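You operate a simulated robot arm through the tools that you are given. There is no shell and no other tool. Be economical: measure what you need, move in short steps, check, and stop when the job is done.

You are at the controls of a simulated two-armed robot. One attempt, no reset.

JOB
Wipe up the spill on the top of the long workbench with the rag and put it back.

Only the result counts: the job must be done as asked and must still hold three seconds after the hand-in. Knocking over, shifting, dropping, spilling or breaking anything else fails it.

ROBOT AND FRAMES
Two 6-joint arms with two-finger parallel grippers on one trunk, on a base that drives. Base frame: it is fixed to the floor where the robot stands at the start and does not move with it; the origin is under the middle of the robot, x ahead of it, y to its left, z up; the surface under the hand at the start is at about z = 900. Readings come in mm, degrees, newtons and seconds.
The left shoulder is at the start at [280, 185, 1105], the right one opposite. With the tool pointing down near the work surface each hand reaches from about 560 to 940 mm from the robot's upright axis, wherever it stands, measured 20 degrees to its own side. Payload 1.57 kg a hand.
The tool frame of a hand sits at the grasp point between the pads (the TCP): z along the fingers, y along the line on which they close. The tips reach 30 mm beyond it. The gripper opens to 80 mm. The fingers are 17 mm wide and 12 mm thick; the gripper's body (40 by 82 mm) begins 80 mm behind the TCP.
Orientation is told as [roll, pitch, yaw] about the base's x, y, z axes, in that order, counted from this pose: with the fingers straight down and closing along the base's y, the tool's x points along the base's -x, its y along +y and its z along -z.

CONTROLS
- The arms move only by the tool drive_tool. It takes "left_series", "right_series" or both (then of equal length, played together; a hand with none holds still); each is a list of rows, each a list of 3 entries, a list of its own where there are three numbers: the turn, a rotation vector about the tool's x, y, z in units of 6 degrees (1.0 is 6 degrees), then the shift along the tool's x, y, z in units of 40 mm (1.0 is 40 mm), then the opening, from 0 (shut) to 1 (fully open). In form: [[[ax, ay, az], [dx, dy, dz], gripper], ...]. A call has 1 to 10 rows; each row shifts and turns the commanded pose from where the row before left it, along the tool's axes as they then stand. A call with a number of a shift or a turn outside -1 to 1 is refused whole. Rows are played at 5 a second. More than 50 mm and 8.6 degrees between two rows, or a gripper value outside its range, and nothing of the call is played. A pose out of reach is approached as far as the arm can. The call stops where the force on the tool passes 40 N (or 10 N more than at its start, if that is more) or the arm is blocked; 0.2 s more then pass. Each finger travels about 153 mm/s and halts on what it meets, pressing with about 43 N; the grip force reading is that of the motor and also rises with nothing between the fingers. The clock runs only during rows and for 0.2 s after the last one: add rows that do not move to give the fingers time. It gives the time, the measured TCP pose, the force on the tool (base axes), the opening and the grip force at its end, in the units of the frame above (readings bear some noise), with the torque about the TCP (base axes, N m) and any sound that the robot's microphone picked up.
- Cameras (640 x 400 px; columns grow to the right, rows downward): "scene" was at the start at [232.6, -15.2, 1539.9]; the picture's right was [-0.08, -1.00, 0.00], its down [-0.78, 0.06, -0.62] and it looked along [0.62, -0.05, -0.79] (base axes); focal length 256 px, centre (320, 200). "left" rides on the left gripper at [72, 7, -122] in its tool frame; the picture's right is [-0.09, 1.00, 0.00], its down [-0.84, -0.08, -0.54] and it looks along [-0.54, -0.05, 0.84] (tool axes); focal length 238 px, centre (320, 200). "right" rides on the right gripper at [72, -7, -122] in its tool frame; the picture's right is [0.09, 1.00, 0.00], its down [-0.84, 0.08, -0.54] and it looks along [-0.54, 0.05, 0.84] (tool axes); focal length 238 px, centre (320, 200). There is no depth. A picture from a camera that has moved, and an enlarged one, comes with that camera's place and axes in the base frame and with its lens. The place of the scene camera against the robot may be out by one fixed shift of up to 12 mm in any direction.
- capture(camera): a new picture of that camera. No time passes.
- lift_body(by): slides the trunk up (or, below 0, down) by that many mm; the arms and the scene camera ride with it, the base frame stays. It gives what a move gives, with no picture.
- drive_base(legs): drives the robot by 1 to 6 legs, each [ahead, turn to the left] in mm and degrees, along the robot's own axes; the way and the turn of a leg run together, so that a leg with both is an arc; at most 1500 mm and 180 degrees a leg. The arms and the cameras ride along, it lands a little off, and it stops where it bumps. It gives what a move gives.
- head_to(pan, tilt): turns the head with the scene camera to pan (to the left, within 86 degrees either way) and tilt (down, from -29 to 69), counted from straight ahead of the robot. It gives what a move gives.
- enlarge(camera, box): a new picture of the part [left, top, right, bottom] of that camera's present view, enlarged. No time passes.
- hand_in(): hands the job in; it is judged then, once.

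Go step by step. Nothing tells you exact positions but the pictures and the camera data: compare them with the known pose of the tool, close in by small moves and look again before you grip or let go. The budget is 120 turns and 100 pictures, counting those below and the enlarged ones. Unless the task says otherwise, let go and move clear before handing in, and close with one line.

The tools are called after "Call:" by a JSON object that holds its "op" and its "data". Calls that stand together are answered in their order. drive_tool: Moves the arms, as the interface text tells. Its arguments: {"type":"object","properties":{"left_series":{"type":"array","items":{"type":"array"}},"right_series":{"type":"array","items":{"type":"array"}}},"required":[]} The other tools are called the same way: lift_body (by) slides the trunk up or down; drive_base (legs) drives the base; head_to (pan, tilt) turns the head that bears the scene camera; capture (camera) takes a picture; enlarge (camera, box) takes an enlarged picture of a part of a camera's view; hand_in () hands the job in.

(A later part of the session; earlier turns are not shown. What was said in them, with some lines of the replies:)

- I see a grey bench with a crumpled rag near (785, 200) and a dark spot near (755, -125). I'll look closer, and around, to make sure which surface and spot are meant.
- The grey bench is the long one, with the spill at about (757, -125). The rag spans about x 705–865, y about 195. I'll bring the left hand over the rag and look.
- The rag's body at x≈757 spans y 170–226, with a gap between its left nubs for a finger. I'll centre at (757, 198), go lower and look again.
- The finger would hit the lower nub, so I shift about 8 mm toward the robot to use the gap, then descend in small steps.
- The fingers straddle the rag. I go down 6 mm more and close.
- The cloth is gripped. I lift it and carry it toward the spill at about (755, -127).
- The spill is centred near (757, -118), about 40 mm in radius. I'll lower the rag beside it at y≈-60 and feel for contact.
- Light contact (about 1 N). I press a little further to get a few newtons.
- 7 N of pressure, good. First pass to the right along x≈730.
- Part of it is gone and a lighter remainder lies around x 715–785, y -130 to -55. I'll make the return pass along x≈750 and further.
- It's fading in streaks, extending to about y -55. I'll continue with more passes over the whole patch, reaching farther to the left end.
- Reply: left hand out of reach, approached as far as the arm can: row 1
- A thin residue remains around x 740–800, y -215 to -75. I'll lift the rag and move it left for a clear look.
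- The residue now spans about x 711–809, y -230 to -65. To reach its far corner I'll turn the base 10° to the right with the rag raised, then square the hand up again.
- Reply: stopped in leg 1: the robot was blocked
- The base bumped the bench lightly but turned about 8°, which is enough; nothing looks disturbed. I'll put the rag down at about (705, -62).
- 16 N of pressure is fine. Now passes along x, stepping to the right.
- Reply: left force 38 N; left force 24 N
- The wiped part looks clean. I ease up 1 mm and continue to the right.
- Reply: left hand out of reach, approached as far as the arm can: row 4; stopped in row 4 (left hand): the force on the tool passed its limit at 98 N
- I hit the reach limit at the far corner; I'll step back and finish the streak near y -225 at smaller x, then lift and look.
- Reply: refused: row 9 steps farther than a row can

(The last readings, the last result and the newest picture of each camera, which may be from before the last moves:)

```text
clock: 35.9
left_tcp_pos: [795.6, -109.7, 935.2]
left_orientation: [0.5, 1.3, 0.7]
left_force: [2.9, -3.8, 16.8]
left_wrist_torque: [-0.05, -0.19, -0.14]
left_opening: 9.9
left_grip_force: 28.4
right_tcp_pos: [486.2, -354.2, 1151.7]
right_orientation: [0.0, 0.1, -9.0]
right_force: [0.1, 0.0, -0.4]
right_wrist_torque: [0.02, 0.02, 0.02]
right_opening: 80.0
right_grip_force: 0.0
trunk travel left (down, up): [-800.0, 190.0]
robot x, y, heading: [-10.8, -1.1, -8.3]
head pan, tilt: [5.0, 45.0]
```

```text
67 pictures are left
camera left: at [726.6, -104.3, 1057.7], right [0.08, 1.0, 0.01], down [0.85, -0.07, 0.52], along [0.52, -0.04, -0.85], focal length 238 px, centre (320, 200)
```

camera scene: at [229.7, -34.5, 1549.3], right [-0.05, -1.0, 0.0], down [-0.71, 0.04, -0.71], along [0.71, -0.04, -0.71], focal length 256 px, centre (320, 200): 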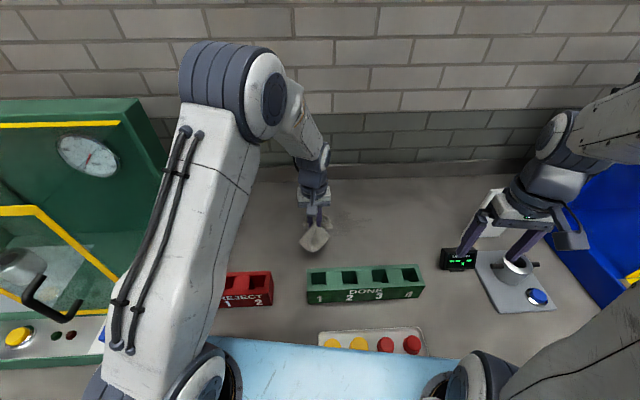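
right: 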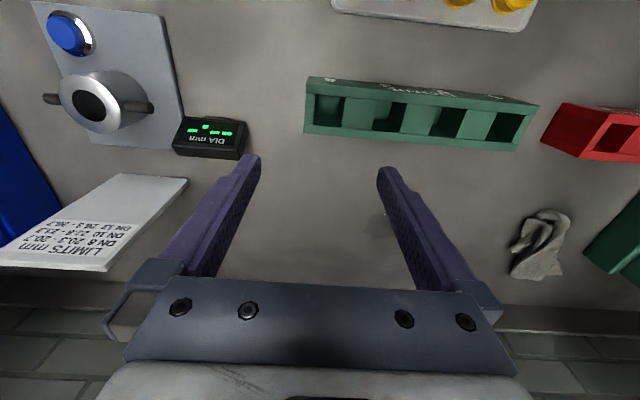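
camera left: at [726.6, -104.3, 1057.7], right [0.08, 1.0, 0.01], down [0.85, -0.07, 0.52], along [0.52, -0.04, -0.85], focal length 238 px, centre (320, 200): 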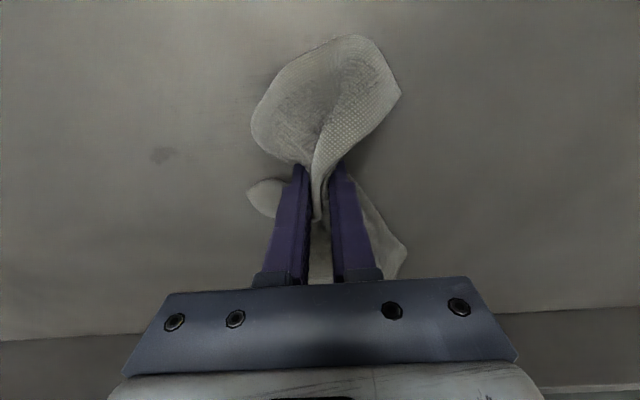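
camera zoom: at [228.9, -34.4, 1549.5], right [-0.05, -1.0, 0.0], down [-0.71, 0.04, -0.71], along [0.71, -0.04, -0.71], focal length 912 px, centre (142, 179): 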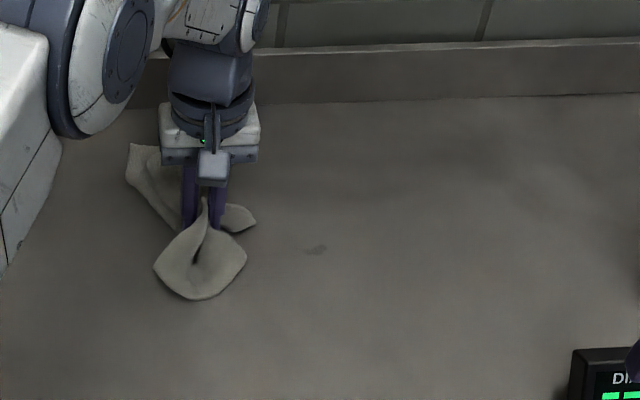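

One small spot remains at about (777, -222). I'll level the hand and rub over it.

Call:
{"op": "drive_tool", "data": {"left_series": [[[0.08, -0.2, 0], [0.5, -0.8, 0], 0], [[0, 0, 0], [0, -1, 0], 0], [[0, 0, 0], [0, -0.6, 0], 0], [[0, 0, 0], [0, -0.6, 0], 0], [[0, 0, 0], [0.4, 0, 0], 0], [[0, 0, 0], [0, 0.6, 0], 0], [[0, 0, 0], [-0.2, -0.6, 0], 0], [[0, 0, 0], [0, 0.6, 0], 0], [[0, 0, 0], [0, 0.8, 0], 0]]}}

Call:
{"op": "enlarge", "data": {"camera": "scene", "box": [280, 150, 460, 262]}}

Call:
{"op": "capture", "data": {"camera": "left"}}

```text
clock: 37.9
left_tcp_pos: [768.3, -173.6, 934.9]
left_orientation: [0.1, 0.3, 0.6]
left_force: [0.9, -1.1, 11.7]
left_wrist_torque: [0.01, -0.1, -0.09]
left_opening: 10.1
left_grip_force: 28.2
right_tcp_pos: [486.6, -353.4, 1153.0]
right_orientation: [0.0, 0.0, -9.0]
right_force: [-0.9, -0.4, 0.4]
right_wrist_torque: [-0.01, 0.01, -0.01]
right_opening: 80.1
right_grip_force: 0.1
trunk travel left (down, up): [-800.0, 190.0]
robot x, y, heading: [-7.9, 0.2, -8.4]
head pan, tilt: [5.0, 45.0]
```

```text
3.56 times, centred on (370, 206) of scene
camera zoom: at [229.1, -34.7, 1549.3], right [-0.05, -1.0, 0.0], down [-0.71, 0.04, -0.71], along [0.71, -0.04, -0.71], focal length 912 px, centre (142, 179)
```

zoom: 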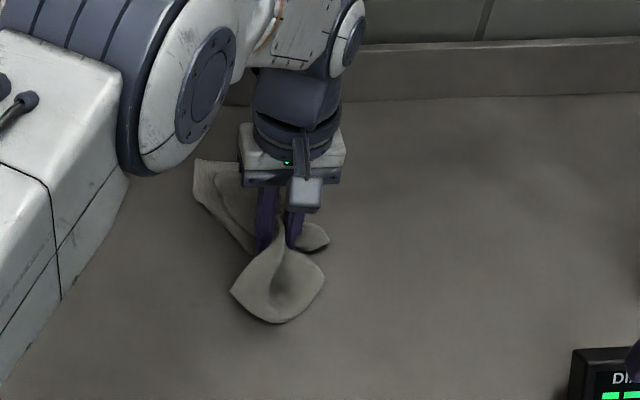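

```text
65 pictures are left
camera left: at [696.7, -168.5, 1056.7], right [0.08, 1.0, 0.0], down [0.84, -0.07, 0.54], along [0.54, -0.04, -0.84], focal length 238 px, centre (320, 200)
```

left: 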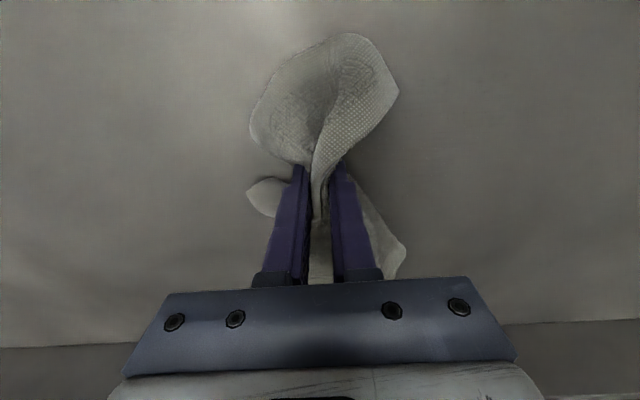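

It looks clean. I'll lift, turn the base back, and inspect the whole area.

Call:
{"op": "drive_tool", "data": {"left_series": [[[0, 0, 0], [0, 0, -0.8], 0], [[0, 0, 0], [0, 0, -0.8], 0], [[0, 0, 0], [0.5, 0.8, 0], 0], [[0, 0, 0], [0.5, 0.8, 0], 0], [[0, 0, 0], [0, 1, 0], 0], [[0, 0, 0], [0, 1, 0], 0], [[0, 0, 0], [0, 0, 0], 0]]}}

Call:
{"op": "drive_base", "data": {"legs": [[0, 8]]}}

Call:
{"op": "capture", "data": {"camera": "scene"}}

Call:
{"op": "enlarge", "data": {"camera": "scene", "box": [290, 160, 450, 260]}}

```text
clock: 39.5
left_tcp_pos: [727.4, -29.0, 998.0]
left_orientation: [0.1, 0.3, 0.6]
left_force: [-0.2, 0.6, 0.0]
left_wrist_torque: [0.02, -0.02, -0.1]
left_opening: 10.0
left_grip_force: 28.0
right_tcp_pos: [486.8, -353.5, 1152.0]
right_orientation: [0.0, -0.1, -9.1]
right_force: [0.1, -0.1, 0.2]
right_wrist_torque: [0.0, -0.04, -0.01]
right_opening: 80.0
right_grip_force: 0.1
trunk travel left (down, up): [-800.0, 190.0]
robot x, y, heading: [-4.9, -0.5, -8.2]
head pan, tilt: [5.0, 45.0]
```

```text
clock: 40.5
left_tcp_pos: [724.6, 73.0, 998.8]
left_orientation: [0.2, 0.4, 8.6]
left_force: [-0.2, -0.6, 0.4]
left_wrist_torque: [0.01, 0.03, -0.17]
left_opening: 9.9
left_grip_force: 27.9
right_tcp_pos: [531.3, -282.9, 1151.0]
right_orientation: [-0.1, 0.0, -1.0]
right_force: [0.9, 0.4, 0.7]
right_wrist_torque: [0.01, 0.02, 0.01]
right_opening: 80.2
right_grip_force: 0.0
trunk travel left (down, up): [-800.0, 190.0]
robot x, y, heading: [-7.8, 2.8, 0.3]
head pan, tilt: [5.0, 45.0]
```

```text
64 pictures are left
camera scene: at [231.0, -1.0, 1549.3], right [0.09, -1.0, 0.0], down [-0.7, -0.06, -0.71], along [0.7, 0.06, -0.71], focal length 256 px, centre (320, 200)
```

scene: 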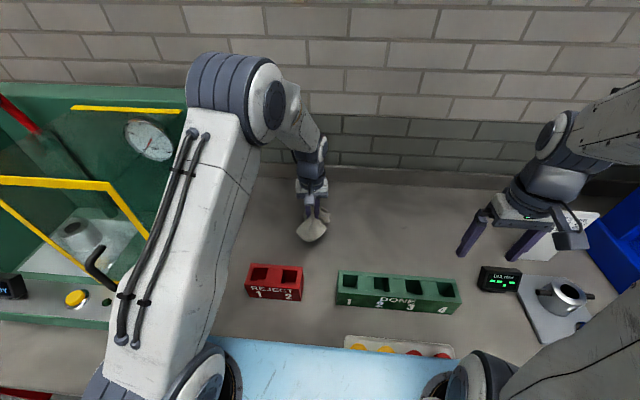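

```text
4.00 times, centred on (370, 210) of scene
camera zoom: at [231.0, -1.0, 1549.3], right [0.09, -1.0, 0.0], down [-0.7, -0.06, -0.71], along [0.7, 0.06, -0.71], focal length 1026 px, centre (120, 160)
```

zoom: 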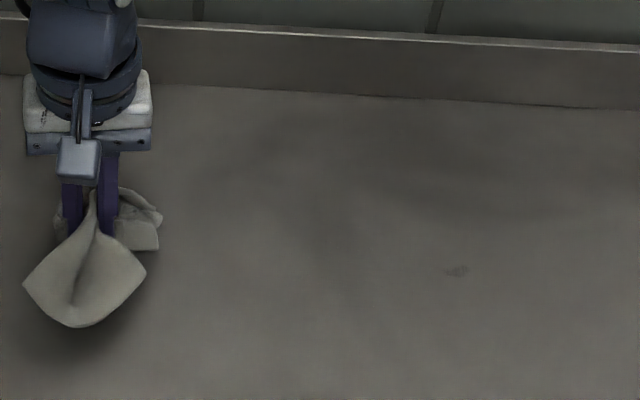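

A faint speck still shows at about (772, -226). I'll turn right again and rub across it, reaching past it.

Call:
{"op": "drive_base", "data": {"legs": [[0, -8]]}}

Call:
{"op": "drive_tool", "data": {"left_series": [[[0, 0, 0], [0, -1, 0], 0], [[0, 0, 0], [0, -1, 0], 0], [[0, 0, 0], [0, -1, 0], 0], [[0, 0, 0], [0, -1, 0], 0], [[0, 0, 0], [0, 0, 0], 0]]}}

Call:
{"op": "capture", "data": {"camera": "left"}}

```text
clock: 41.5
left_tcp_pos: [726.8, -28.5, 998.5]
left_orientation: [0.1, 0.4, 0.5]
left_force: [0.3, 0.7, 0.2]
left_wrist_torque: [-0.01, -0.01, 0.16]
left_opening: 9.9
left_grip_force: 28.2
right_tcp_pos: [486.9, -353.3, 1152.1]
right_orientation: [0.0, 0.0, -9.1]
right_force: [0.2, 0.0, 0.5]
right_wrist_torque: [-0.03, -0.03, -0.03]
right_opening: 80.0
right_grip_force: 0.0
trunk travel left (down, up): [-800.0, 190.0]
robot x, y, heading: [-6.1, 0.5, -8.1]
head pan, tilt: [5.0, 45.0]
```

```text
clock: 42.8
left_tcp_pos: [729.0, -191.4, 997.6]
left_orientation: [0.2, 0.4, 0.6]
left_force: [-0.7, -1.0, 0.1]
left_wrist_torque: [0.02, 0.01, 0.16]
left_opening: 10.1
left_grip_force: 28.0
right_tcp_pos: [487.0, -354.1, 1151.9]
right_orientation: [0.0, 0.0, -9.0]
right_force: [-0.8, 0.6, 0.8]
right_wrist_torque: [-0.03, 0.0, 0.04]
right_opening: 80.2
right_grip_force: 0.0
trunk travel left (down, up): [-800.0, 190.0]
robot x, y, heading: [-8.9, -0.0, -8.1]
head pan, tilt: [5.0, 45.0]
```

```text
62 pictures are left
camera left: at [658.5, -185.7, 1119.6], right [0.08, 1.0, 0.0], down [0.84, -0.07, 0.54], along [0.53, -0.04, -0.84], focal length 238 px, centre (320, 200)
```

left: 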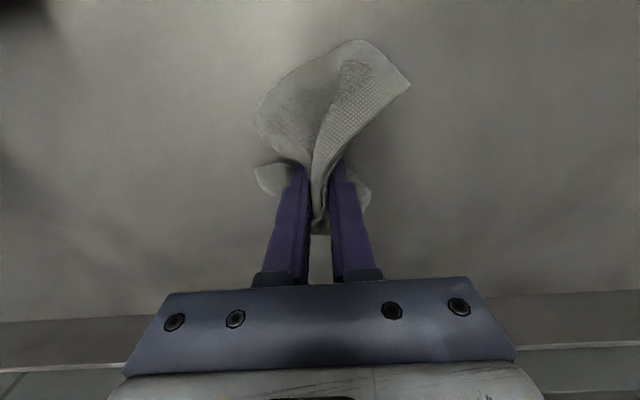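

The speck is hidden behind the finger. I'll set down at (735, -210) and rub back and forth up to y -245.

Call:
{"op": "drive_tool", "data": {"left_series": [[[0, 0, 0], [-0.15, -0.45, 0.7], 0], [[0, 0, 0], [0, 0, 0.6], 0], [[0, 0, 0], [0, 0, 0.3], 0], [[0, 0, 0], [-0.6, 0, 0], 0], [[0, 0, 0], [-0.6, 0, 0], 0], [[0, 0, 0], [0, -0.35, 0], 0], [[0, 0, 0], [0.6, 0, 0], 0], [[0, 0, 0], [0.5, 0, 0], 0], [[0, 0, 0], [0, -0.35, 0], 0], [[0, 0, 0], [-0.4, 0, 0], 0]]}}

Call:
{"op": "drive_tool", "data": {"left_series": [[[0, 0, 0], [-0.5, 0, 0], 0], [[0, 0, 0], [0, 0.5, 0], 0], [[0, 0, 0], [0, 0.5, 0], 0], [[0, 0, 0], [0.25, 0, 0], 0], [[0, 0, 0], [0, -0.6, 0], 0], [[0, 0, 0], [0, -0.4, 0], 0], [[0, 0, 0], [0, 0.6, 0], 0], [[0, 0, 0], [0, 0.6, 0], 0]]}}

Call:
{"op": "drive_tool", "data": {"left_series": [[[0, 0, 0], [0, 0, -0.8], 0], [[0, 0, 0], [0, 0, -0.8], 0], [[0, 0, 0], [0.5, 0.8, 0], 0], [[0, 0, 0], [0.2, 0.9, 0], 0], [[0, 0, 0], [0, 1, 0], 0], [[0, 0, 0], [0, 1, 0], 0], [[0, 0, 0], [0, 0, 0], 0]]}}

Call:
{"op": "enlarge", "data": {"camera": "scene", "box": [280, 160, 440, 260]}}

Call:
{"op": "capture", "data": {"camera": "left"}}

```text
clock: 45.0
left_tcp_pos: [752.9, -237.0, 935.0]
left_orientation: [-0.1, 0.4, 0.5]
left_force: [-4.6, -1.3, 18.8]
left_wrist_torque: [0.04, -0.03, 0.12]
left_opening: 10.1
left_grip_force: 28.2
right_tcp_pos: [485.1, -353.9, 1152.7]
right_orientation: [0.0, 0.0, -8.9]
right_force: [0.1, -0.3, 0.4]
right_wrist_torque: [0.0, 0.01, -0.01]
right_opening: 80.0
right_grip_force: 0.0
trunk travel left (down, up): [-800.0, 190.0]
robot x, y, heading: [-4.7, 2.3, -7.8]
head pan, tilt: [5.0, 45.0]
```

```text
clock: 46.8
left_tcp_pos: [763.1, -188.4, 934.6]
left_orientation: [0.0, 0.2, 0.5]
left_force: [-0.2, -3.6, 17.2]
left_wrist_torque: [-0.04, -0.14, 0.04]
left_opening: 10.1
left_grip_force: 27.7
right_tcp_pos: [486.2, -353.8, 1152.4]
right_orientation: [0.0, 0.0, -9.0]
right_force: [-1.0, -0.5, 0.4]
right_wrist_torque: [0.0, 0.05, -0.01]
right_opening: 80.2
right_grip_force: 0.1
trunk travel left (down, up): [-800.0, 190.0]
robot x, y, heading: [-9.3, 3.2, -7.8]
head pan, tilt: [5.0, 45.0]
```

```text
clock: 48.4
left_tcp_pos: [734.4, -38.8, 999.3]
left_orientation: [0.2, 0.2, 0.6]
left_force: [-0.5, 0.3, 0.3]
left_wrist_torque: [0.01, 0.03, 0.1]
left_opening: 10.1
left_grip_force: 28.0
right_tcp_pos: [486.6, -354.3, 1151.2]
right_orientation: [0.0, 0.0, -9.1]
right_force: [-0.7, 0.5, -0.3]
right_wrist_torque: [-0.03, -0.03, -0.02]
right_opening: 79.9
right_grip_force: 0.0
trunk travel left (down, up): [-800.0, 190.0]
robot x, y, heading: [-3.5, 1.7, -7.9]
head pan, tilt: [5.0, 45.0]
```

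```text
4.00 times, centred on (360, 210) of scene
camera zoom: at [229.6, -34.3, 1549.3], right [-0.05, -1.0, 0.0], down [-0.71, 0.04, -0.71], along [0.71, -0.04, -0.71], focal length 1026 px, centre (160, 160)
```

zoom: 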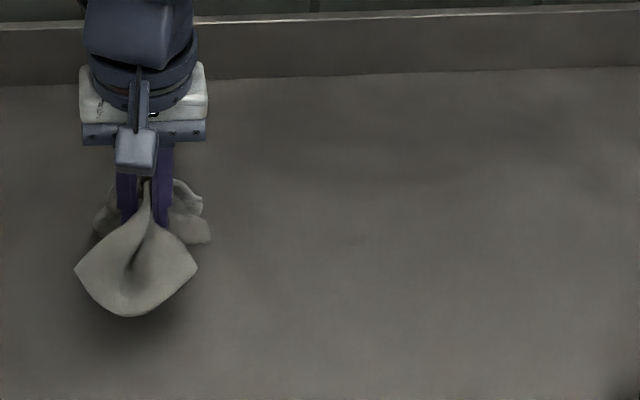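

```text
60 pictures are left
camera left: at [663.0, -34.2, 1121.1], right [0.08, 1.0, 0.0], down [0.84, -0.07, 0.54], along [0.54, -0.04, -0.84], focal length 238 px, centre (320, 200)
```

left: 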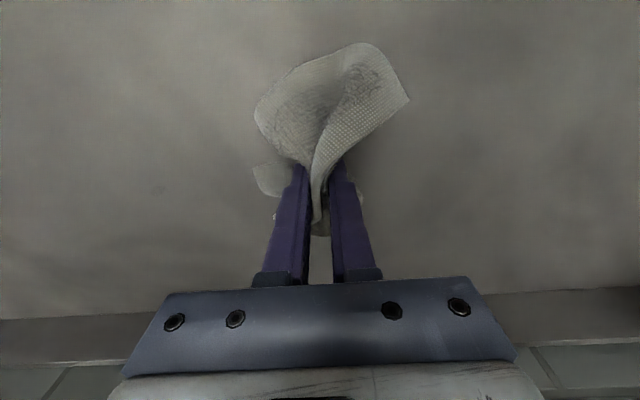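

A very faint speck remains at about (776, -220). Let me check closely for any others too.

Call:
{"op": "enlarge", "data": {"camera": "scene", "box": [330, 190, 410, 240]}}

Call:
{"op": "enlarge", "data": {"camera": "left", "box": [100, 90, 300, 215]}}

```text
8.00 times, centred on (370, 215) of scene
camera zoom: at [229.6, -34.3, 1549.3], right [-0.05, -1.0, 0.0], down [-0.71, 0.04, -0.71], along [0.71, -0.04, -0.71], focal length 2052 px, centre (-80, 80)
```

zoom: 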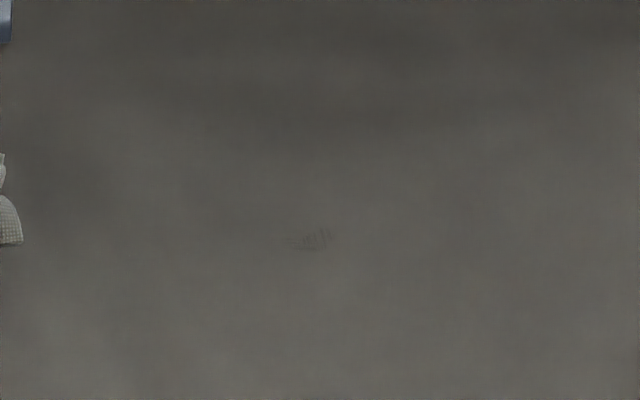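

```text
3.20 times, centred on (200, 152) of left
camera zoom: at [663.0, -34.2, 1121.1], right [0.08, 1.0, 0.0], down [0.84, -0.07, 0.54], along [0.54, -0.04, -0.84], focal length 763 px, centre (704, 352)
```

zoom: 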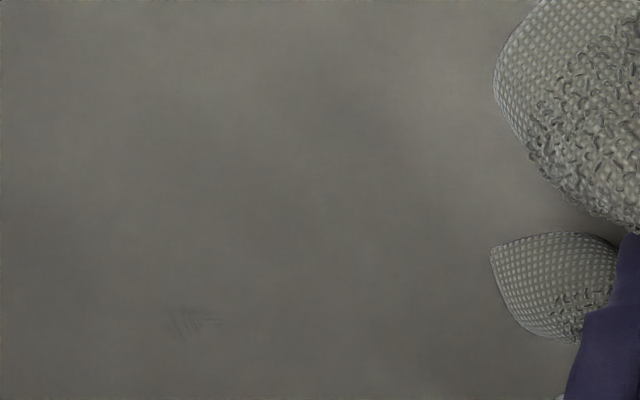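

Only that trace is left. One more rub right over it.

Call:
{"op": "drive_tool", "data": {"left_series": [[[0, 0, 0], [-0.2, -1, 0], 0], [[0, 0, 0], [-0.2, -1, 0], 0], [[0, 0, 0], [-0.2, -1, 0], 0], [[0, 0, 0], [-0.3, -1, 0], 0], [[0, 0, 0], [0, 0, 0.8], 0], [[0, 0, 0], [0, 0, 0.5], 0], [[0, 0, 0], [0, 0, 0.33], 0], [[0, 0, 0], [0, -0.5, 0], 0], [[0, 0, 0], [0, -0.5, 0], 0], [[0, 0, 0], [0.1, 0.5, 0], 0]]}}

Call:
{"op": "drive_tool", "data": {"left_series": [[[0, 0, 0], [0, 0.5, 0], 0], [[0, 0, 0], [-0.2, -0.5, 0], 0], [[0, 0, 0], [0, -0.5, 0], 0], [[0, 0, 0], [0, 0.5, 0], 0], [[0, 0, 0], [-0.1, 0.5, 0], 0], [[0, 0, 0], [0.1, -0.5, 0], 0], [[0, 0, 0], [0.3, -0.3, 0], 0], [[0, 0, 0], [-0.4, 0.1, 0], 0], [[0, 0, 0], [0.4, 0.1, 0], 0], [[0, 0, 0], [0, 0.8, 0], 0]]}}

Call:
{"op": "drive_tool", "data": {"left_series": [[[0, 0, 0], [0, 0, -0.8], 0], [[0, 0, 0], [0, 0, -0.8], 0], [[0, 0, 0], [0.5, 0.8, 0], 0], [[0, 0, 0], [0.2, 0.9, 0], 0], [[0, 0, 0], [0, 1, 0], 0], [[0, 0, 0], [0, 1, 0], 0], [[0, 0, 0], [0, 0, 0], 0]]}}

Call:
{"op": "enlarge", "data": {"camera": "scene", "box": [310, 170, 420, 240]}}

Call:
{"op": "enlarge", "data": {"camera": "left", "box": [80, 90, 320, 240]}}

```text
clock: 50.5
left_tcp_pos: [767.8, -220.2, 933.5]
left_orientation: [0.0, 0.3, 0.5]
left_force: [0.1, -1.9, 14.5]
left_wrist_torque: [-0.05, -0.1, 0.04]
left_opening: 10.1
left_grip_force: 28.1
right_tcp_pos: [486.4, -354.0, 1153.1]
right_orientation: [0.1, 0.1, -9.0]
right_force: [0.0, -0.2, 0.1]
right_wrist_torque: [0.03, 0.0, 0.01]
right_opening: 80.0
right_grip_force: 0.0
trunk travel left (down, up): [-800.0, 190.0]
robot x, y, heading: [-7.5, 2.7, -8.2]
head pan, tilt: [5.0, 45.0]
```

```text
clock: 52.8
left_tcp_pos: [764.2, -193.0, 933.4]
left_orientation: [0.0, 0.2, 0.5]
left_force: [1.0, -3.0, 16.1]
left_wrist_torque: [0.01, -0.15, 0.08]
left_opening: 9.6
left_grip_force: 27.8
right_tcp_pos: [484.8, -354.2, 1152.2]
right_orientation: [0.0, 0.0, -9.1]
right_force: [-0.3, -0.5, 0.4]
right_wrist_torque: [0.04, 0.02, -0.05]
right_opening: 80.0
right_grip_force: 0.1
trunk travel left (down, up): [-800.0, 190.0]
robot x, y, heading: [-6.7, 0.7, -8.3]
head pan, tilt: [5.0, 45.0]
```

```text
clock: 54.4
left_tcp_pos: [734.9, -42.8, 996.1]
left_orientation: [0.0, 0.2, 0.5]
left_force: [0.3, -0.2, 0.6]
left_wrist_torque: [0.01, 0.0, 0.08]
left_opening: 10.0
left_grip_force: 28.3
right_tcp_pos: [486.5, -354.3, 1151.4]
right_orientation: [-0.1, 0.0, -9.0]
right_force: [0.0, 0.1, -0.4]
right_wrist_torque: [-0.04, -0.05, 0.01]
right_opening: 79.8
right_grip_force: 0.0
trunk travel left (down, up): [-800.0, 190.0]
robot x, y, heading: [-8.5, 1.6, -7.9]
head pan, tilt: [5.0, 45.0]
```

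```text
5.71 times, centred on (365, 205) of scene
camera zoom: at [229.6, -34.3, 1549.3], right [-0.05, -1.0, 0.0], down [-0.71, 0.04, -0.71], along [0.71, -0.04, -0.71], focal length 1465 px, centre (63, 171)
```

zoom: 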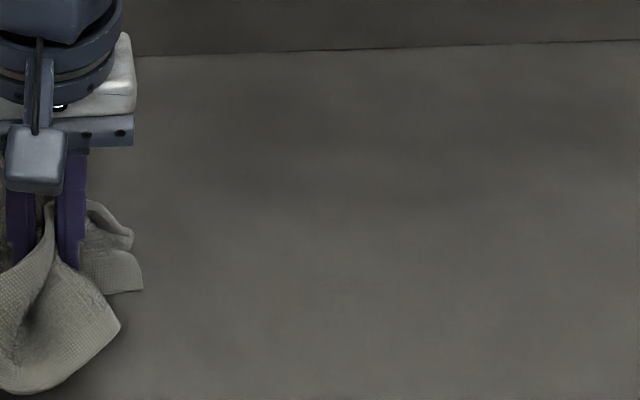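

```text
2.67 times, centred on (200, 165) of left
camera zoom: at [664.3, -36.9, 1118.9], right [0.08, 1.0, 0.0], down [0.84, -0.07, 0.54], along [0.54, -0.04, -0.84], focal length 636 px, centre (640, 293)
```

zoom: 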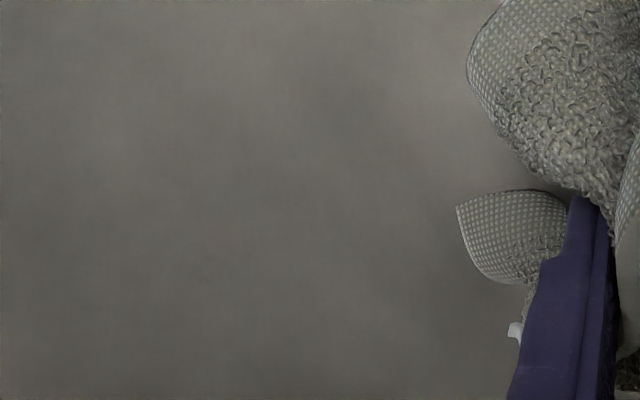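

The bench is clean. I turn the base back, square the hand, and carry the rag toward its original place at (746, 196).

Call:
{"op": "drive_base", "data": {"legs": [[0, 8]]}}

Call:
{"op": "drive_tool", "data": {"left_series": [[[0, 0, 0.72], [0, 0, 0], 0], [[0, 0, 0.72], [0, 0, 0], 0], [[0, 0, 0], [0, 1, 0], 0], [[0, 0, 0], [0, 1, 0], 0], [[0, 0, 0], [0, 0.9, 0], 0], [[0, 0, 0], [0, 0, 0], 0]]}}

Call:
{"op": "capture", "data": {"camera": "left"}}

Call:
{"op": "capture", "data": {"camera": "scene"}}

```text
clock: 55.4
left_tcp_pos: [733.9, 63.2, 998.1]
left_orientation: [0.2, 0.5, 8.8]
left_force: [0.0, 0.2, -0.2]
left_wrist_torque: [0.02, 0.01, -0.17]
left_opening: 9.7
left_grip_force: 27.7
right_tcp_pos: [531.9, -280.2, 1152.5]
right_orientation: [0.0, 0.0, -0.8]
right_force: [-0.1, 0.8, -0.2]
right_wrist_torque: [0.0, 0.01, 0.02]
right_opening: 80.1
right_grip_force: 0.1
trunk travel left (down, up): [-800.0, 190.0]
robot x, y, heading: [-11.1, 1.5, 0.1]
head pan, tilt: [5.0, 45.0]
```

```text
clock: 56.8
left_tcp_pos: [733.0, 181.5, 997.1]
left_orientation: [0.2, 0.3, 0.0]
left_force: [-0.3, -1.2, -0.2]
left_wrist_torque: [0.01, -0.01, 0.14]
left_opening: 10.0
left_grip_force: 28.1
right_tcp_pos: [533.3, -279.4, 1151.8]
right_orientation: [-0.1, -0.1, -0.8]
right_force: [-0.2, -0.3, -0.7]
right_wrist_torque: [-0.02, 0.01, 0.0]
right_opening: 80.0
right_grip_force: 0.1
trunk travel left (down, up): [-800.0, 190.0]
robot x, y, heading: [-11.3, 1.4, 0.3]
head pan, tilt: [5.0, 45.0]
```

```text
55 pictures are left
camera left: at [662.3, 187.6, 1118.3], right [0.09, 1.0, 0.0], down [0.84, -0.08, 0.54], along [0.53, -0.05, -0.84], focal length 238 px, centre (320, 200)
```

left: 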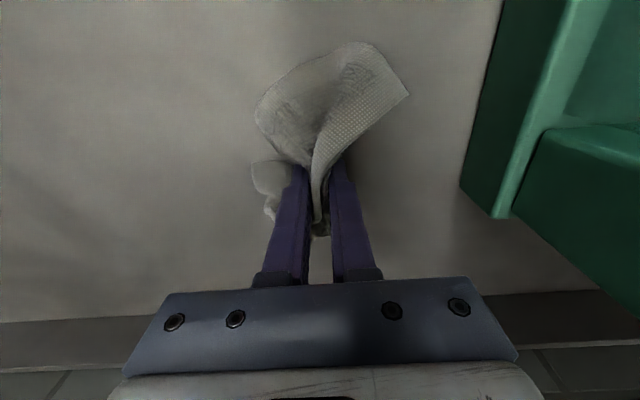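

```text
54 pictures are left
camera scene: at [230.9, 0.1, 1549.3], right [0.09, -1.0, 0.0], down [-0.7, -0.06, -0.71], along [0.7, 0.06, -0.71], focal length 256 px, centre (320, 200)
```

scene: 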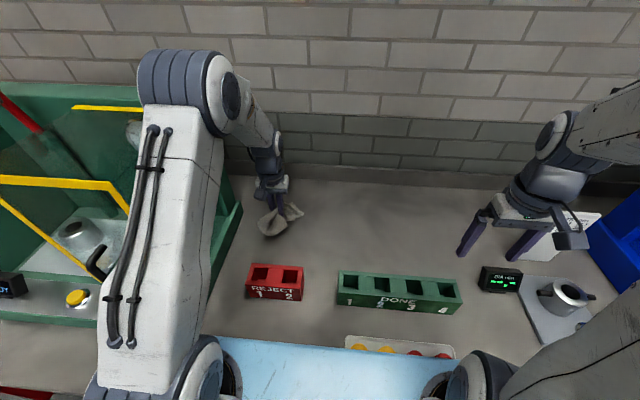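

Lower the rag at (748, 196) and release.

Call:
{"op": "drive_tool", "data": {"left_series": [[[0, 0, 0], [-0.38, 0.37, 0.5], 0], [[0, 0, 0], [0, 0, 0.6], 0], [[0, 0, 0], [0, 0, 0.37], 0], [[0, 0, 0], [0, 0, 0], 0], [[0, 0, 0], [0, 0, 0], 0.3], [[0, 0, 0], [0, 0, 0], 0.7], [[0, 0, 0], [0, 0, 0], 0.7], [[0, 0, 0], [0, 0, 0], 0.7]]}}

Call:
{"op": "capture", "data": {"camera": "left"}}

```text
clock: 58.6
left_tcp_pos: [749.0, 195.6, 938.7]
left_orientation: [0.1, 0.4, 0.1]
left_force: [-0.2, 0.3, -0.2]
left_wrist_torque: [-0.02, 0.0, -0.03]
left_opening: 56.0
left_grip_force: 0.1
right_tcp_pos: [532.2, -279.9, 1151.4]
right_orientation: [0.0, 0.0, -0.8]
right_force: [-0.3, -0.1, 0.3]
right_wrist_torque: [-0.04, 0.03, -0.02]
right_opening: 79.9
right_grip_force: 0.0
trunk travel left (down, up): [-800.0, 190.0]
robot x, y, heading: [-7.3, 0.0, 0.1]
head pan, tilt: [5.0, 45.0]
```

```text
53 pictures are left
camera left: at [678.3, 200.7, 1060.4], right [0.09, 1.0, 0.0], down [0.84, -0.08, 0.54], along [0.53, -0.05, -0.84], focal length 238 px, centre (320, 200)
```

left: 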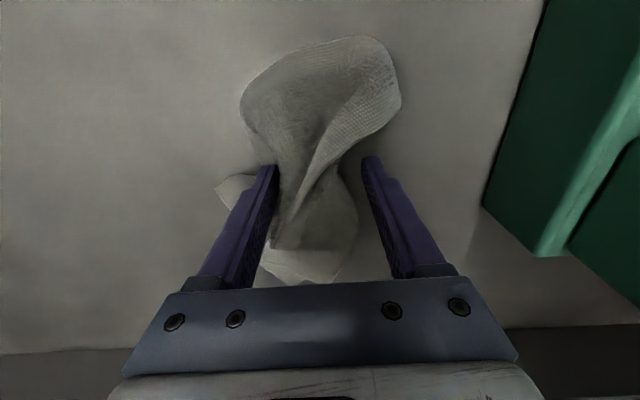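

Released. I open fully, rise straight up and check that the rag stays.

Call:
{"op": "drive_tool", "data": {"left_series": [[[0, 0, 0], [0, 0, 0], 1], [[0, 0, 0], [0, 0, -0.3], 1], [[0, 0, 0], [0, 0, -0.7], 1], [[0, 0, 0], [0, 0, -1], 1], [[0, 0, 0], [0, 0, -1], 1], [[0, 0, 0], [0.9, 0, -0.6], 1], [[0, 0, 0], [0.9, 0, -0.6], 1], [[0, 0, 0], [0.9, 0, -0.2], 1], [[0, 0, 0], [0.9, 0, 0], 1], [[0, 0, 0], [0, 0, 0], 1]]}}

Call:
{"op": "capture", "data": {"camera": "left"}}

Call:
{"op": "capture", "data": {"camera": "scene"}}

Call:
{"op": "enlarge", "data": {"camera": "scene", "box": [230, 160, 470, 310]}}

```text
clock: 60.8
left_tcp_pos: [605.8, 194.0, 1115.8]
left_orientation: [0.1, 0.4, 0.1]
left_force: [0.4, 0.0, 0.4]
left_wrist_torque: [0.01, 0.01, 0.01]
left_opening: 80.3
left_grip_force: 0.1
right_tcp_pos: [531.3, -280.6, 1152.2]
right_orientation: [0.1, -0.1, -0.8]
right_force: [0.3, -0.1, -0.9]
right_wrist_torque: [-0.02, -0.01, 0.01]
right_opening: 80.1
right_grip_force: 0.0
trunk travel left (down, up): [-800.0, 190.0]
robot x, y, heading: [-5.9, -1.5, 0.1]
head pan, tilt: [5.0, 45.0]
```

```text
52 pictures are left
camera left: at [535.1, 200.2, 1238.3], right [0.09, 1.0, 0.0], down [0.84, -0.08, 0.54], along [0.53, -0.05, -0.84], focal length 238 px, centre (320, 200)
```

left: 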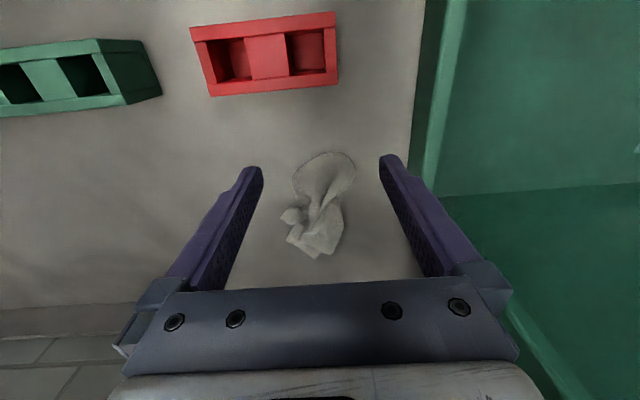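

```text
51 pictures are left
camera scene: at [230.6, -0.1, 1549.4], right [0.09, -1.0, 0.0], down [-0.7, -0.06, -0.71], along [0.7, 0.06, -0.71], focal length 256 px, centre (320, 200)
```

scene: 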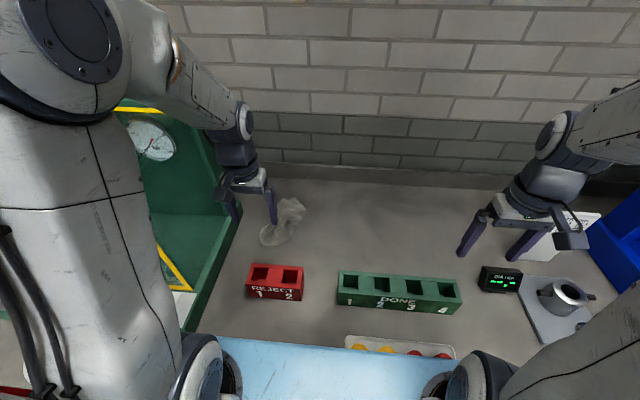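

```text
2.67 times, centred on (350, 235) of scene
camera zoom: at [230.6, -0.1, 1549.4], right [0.09, -1.0, 0.0], down [-0.7, -0.06, -0.71], along [0.7, 0.06, -0.71], focal length 684 px, centre (240, 107)
```

zoom: 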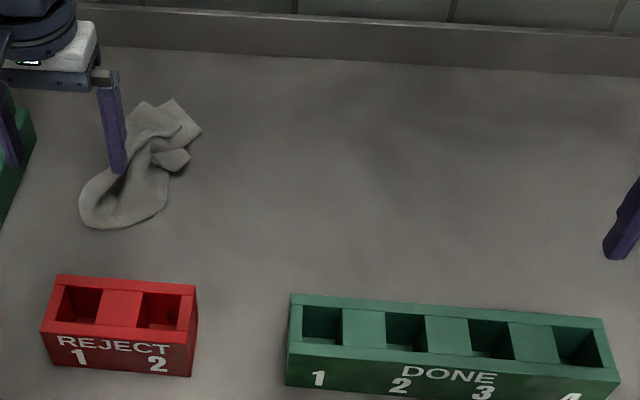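

The spill area is clean, but the rag's centre lies roughly 35 mm nearer and 20 mm to the right of its original place. I'll regrip its waist at about (745, 192) and shift it.

Call:
{"op": "drive_tool", "data": {"left_series": [[[0, 0, 0], [-0.9, 0, 0.2], 1], [[0, 0, 0], [-0.9, 0, 0.6], 1], [[0, 0, 0], [-0.9, 0, 0.6], 1], [[0, 0, 0], [-0.8, -0.03, 0.6], 1], [[0, 0, 0], [0, 0, 0.9], 1], [[0, 0, 0], [0, 0, 0.7], 1], [[0, 0, 0], [0, 0, 0.4], 1], [[0, 0, 0], [0, 0, 0], 1]]}}

Call:
{"op": "capture", "data": {"camera": "left"}}

```text
clock: 62.6
left_tcp_pos: [744.9, 192.6, 953.3]
left_orientation: [0.1, 0.5, 0.2]
left_force: [-0.9, -0.1, 0.0]
left_wrist_torque: [0.0, 0.0, 0.0]
left_opening: 80.2
left_grip_force: 0.2
right_tcp_pos: [532.9, -279.9, 1152.6]
right_orientation: [-0.1, 0.0, -0.8]
right_force: [0.6, 0.3, -0.8]
right_wrist_torque: [-0.02, -0.01, 0.01]
right_opening: 80.0
right_grip_force: 0.0
trunk travel left (down, up): [-800.0, 190.0]
robot x, y, heading: [-7.9, 3.5, 0.1]
head pan, tilt: [5.0, 45.0]
```

```text
49 pictures are left
camera left: at [674.0, 199.2, 1075.2], right [0.09, 1.0, 0.0], down [0.84, -0.08, 0.54], along [0.53, -0.05, -0.84], focal length 238 px, centre (320, 200)
```

left: 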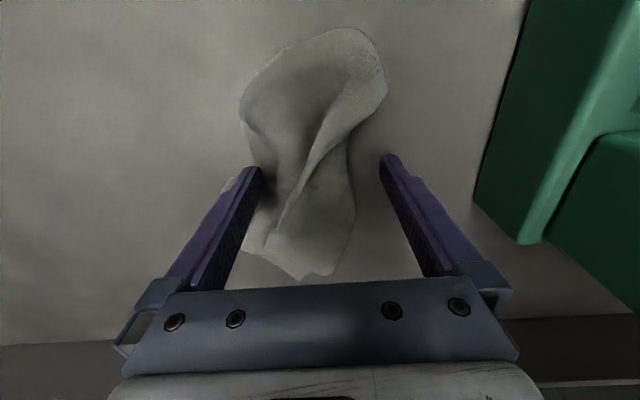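

The fingers straddle the rag. Descend, close, lift a little, shift (+36, +20) and lower.

Call:
{"op": "drive_tool", "data": {"left_series": [[[0, 0, 0], [0, 0, 0.35], 1], [[0, 0, 0], [0, 0, 0], 0.5], [[0, 0, 0], [0, 0, 0], 0], [[0, 0, 0], [0, 0, 0], 0], [[0, 0, 0], [0, 0, 0], 0], [[0, 0, 0], [0, 0, -0.9], 0], [[0, 0, 0], [-0.9, 0.5, 0], 0], [[0, 0, 0], [0, 0, 0.6], 0], [[0, 0, 0], [0, 0, 0.27], 0], [[0, 0, 0], [0, 0, 0], 0]]}}

Call:
{"op": "capture", "data": {"camera": "left"}}

```text
clock: 64.8
left_tcp_pos: [780.4, 214.3, 940.8]
left_orientation: [0.2, 0.4, 0.0]
left_force: [0.5, 0.8, 0.4]
left_wrist_torque: [-0.04, -0.02, 0.0]
left_opening: 9.7
left_grip_force: 28.1
right_tcp_pos: [533.0, -280.0, 1152.0]
right_orientation: [-0.1, 0.0, -0.8]
right_force: [1.0, -0.5, 0.5]
right_wrist_torque: [0.0, 0.0, 0.0]
right_opening: 80.0
right_grip_force: 0.1
trunk travel left (down, up): [-800.0, 190.0]
robot x, y, heading: [-7.5, 1.7, 0.1]
head pan, tilt: [5.0, 45.0]
```

```text
48 pictures are left
camera left: at [710.1, 220.3, 1063.1], right [0.09, 1.0, 0.0], down [0.84, -0.08, 0.54], along [0.53, -0.05, -0.84], focal length 238 px, centre (320, 200)
```

left: 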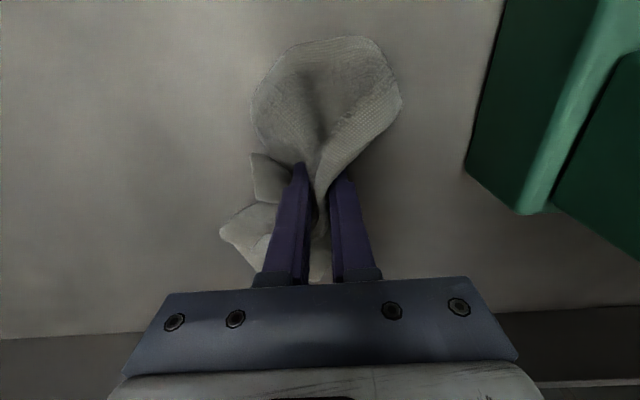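

Placed. Release, rise, retreat and check.

Call:
{"op": "drive_tool", "data": {"left_series": [[[0, 0, 0], [0, 0, 0], 0.4], [[0, 0, 0], [0, 0, 0], 0.9], [[0, 0, 0], [0, 0, 0], 0.9], [[0, 0, 0], [0, 0, -0.3], 0.9], [[0, 0, 0], [0, 0, -0.7], 0.9], [[0, 0, 0], [0, 0, -1], 1], [[0, 0, 0], [0, 0, -1], 1], [[0, 0, 0], [0.9, 0, -0.6], 1], [[0, 0, 0], [0.9, 0, -0.6], 1], [[0, 0, 0], [0, 0, 0], 1]]}}

Call:
{"op": "drive_tool", "data": {"left_series": [[[0, 0, 0], [0.9, 0, -0.4], 1], [[0, 0, 0], [0.9, -0.3, 0], 1], [[0, 0, 0], [0.9, -0.3, 0], 1], [[0, 0, 0], [0.5, 0, 0], 1], [[0, 0, 0], [0, 0, 0], 1]]}}

Call:
{"op": "capture", "data": {"camera": "left"}}

Call:
{"op": "capture", "data": {"camera": "scene"}}

```text
clock: 67.0
left_tcp_pos: [710.2, 212.4, 1110.3]
left_orientation: [0.1, 0.4, 0.1]
left_force: [0.0, -0.1, -1.0]
left_wrist_torque: [-0.01, -0.05, 0.01]
left_opening: 79.9
left_grip_force: 0.1
right_tcp_pos: [531.3, -280.0, 1151.9]
right_orientation: [0.0, 0.0, -0.9]
right_force: [-0.3, 0.0, 0.0]
right_wrist_torque: [0.01, -0.03, 0.01]
right_opening: 79.9
right_grip_force: 0.1
trunk travel left (down, up): [-800.0, 190.0]
robot x, y, heading: [-7.4, -0.6, 0.2]
head pan, tilt: [5.0, 45.0]
```

```text
clock: 68.2
left_tcp_pos: [581.9, 188.0, 1126.0]
left_orientation: [0.0, 0.3, 0.0]
left_force: [-0.3, 0.2, -0.2]
left_wrist_torque: [0.04, -0.03, 0.0]
left_opening: 80.0
left_grip_force: 0.1
right_tcp_pos: [531.9, -279.7, 1152.1]
right_orientation: [-0.1, 0.1, -0.8]
right_force: [0.0, 0.9, -0.7]
right_wrist_torque: [-0.01, -0.03, 0.03]
right_opening: 79.8
right_grip_force: 0.0
trunk travel left (down, up): [-800.0, 190.0]
robot x, y, heading: [-5.0, 0.1, 0.4]
head pan, tilt: [5.0, 45.0]
```

```text
47 pictures are left
camera left: at [510.9, 194.3, 1249.2], right [0.09, 1.0, 0.0], down [0.84, -0.08, 0.54], along [0.53, -0.05, -0.84], focal length 238 px, centre (320, 200)
```

left: 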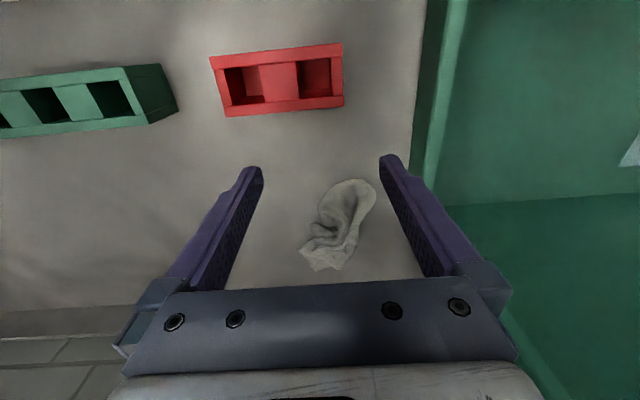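

```text
46 pictures are left
camera scene: at [230.7, -0.1, 1549.4], right [0.09, -1.0, 0.0], down [-0.7, -0.06, -0.71], along [0.7, 0.06, -0.71], focal length 256 px, centre (320, 200)
```

scene: 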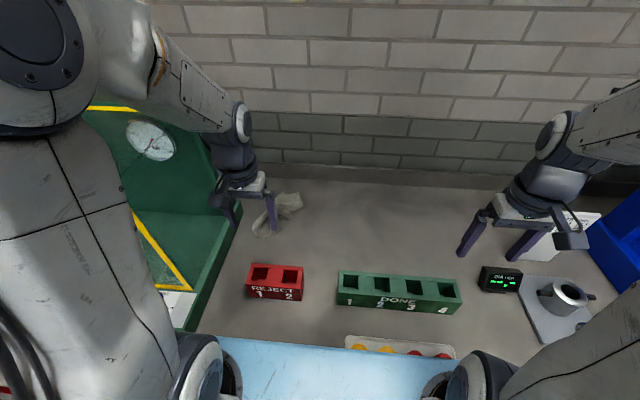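

The rag now lies where it was at the start: its centre sits at about (338, 225) in the left picture from nearly the same pose. The spill is gone, nothing else has moved and the hands are clear, so I'm handing in.

Call:
{"op": "hand_in", "data": {}}

```text
The job is handed in.
```

The spill on the long workbench is wiped up, the rag is back where it started (folded a little differently), and both hands are clear. While turning, the base once touched something, probably the bench, but the pictures show nothing else moved.
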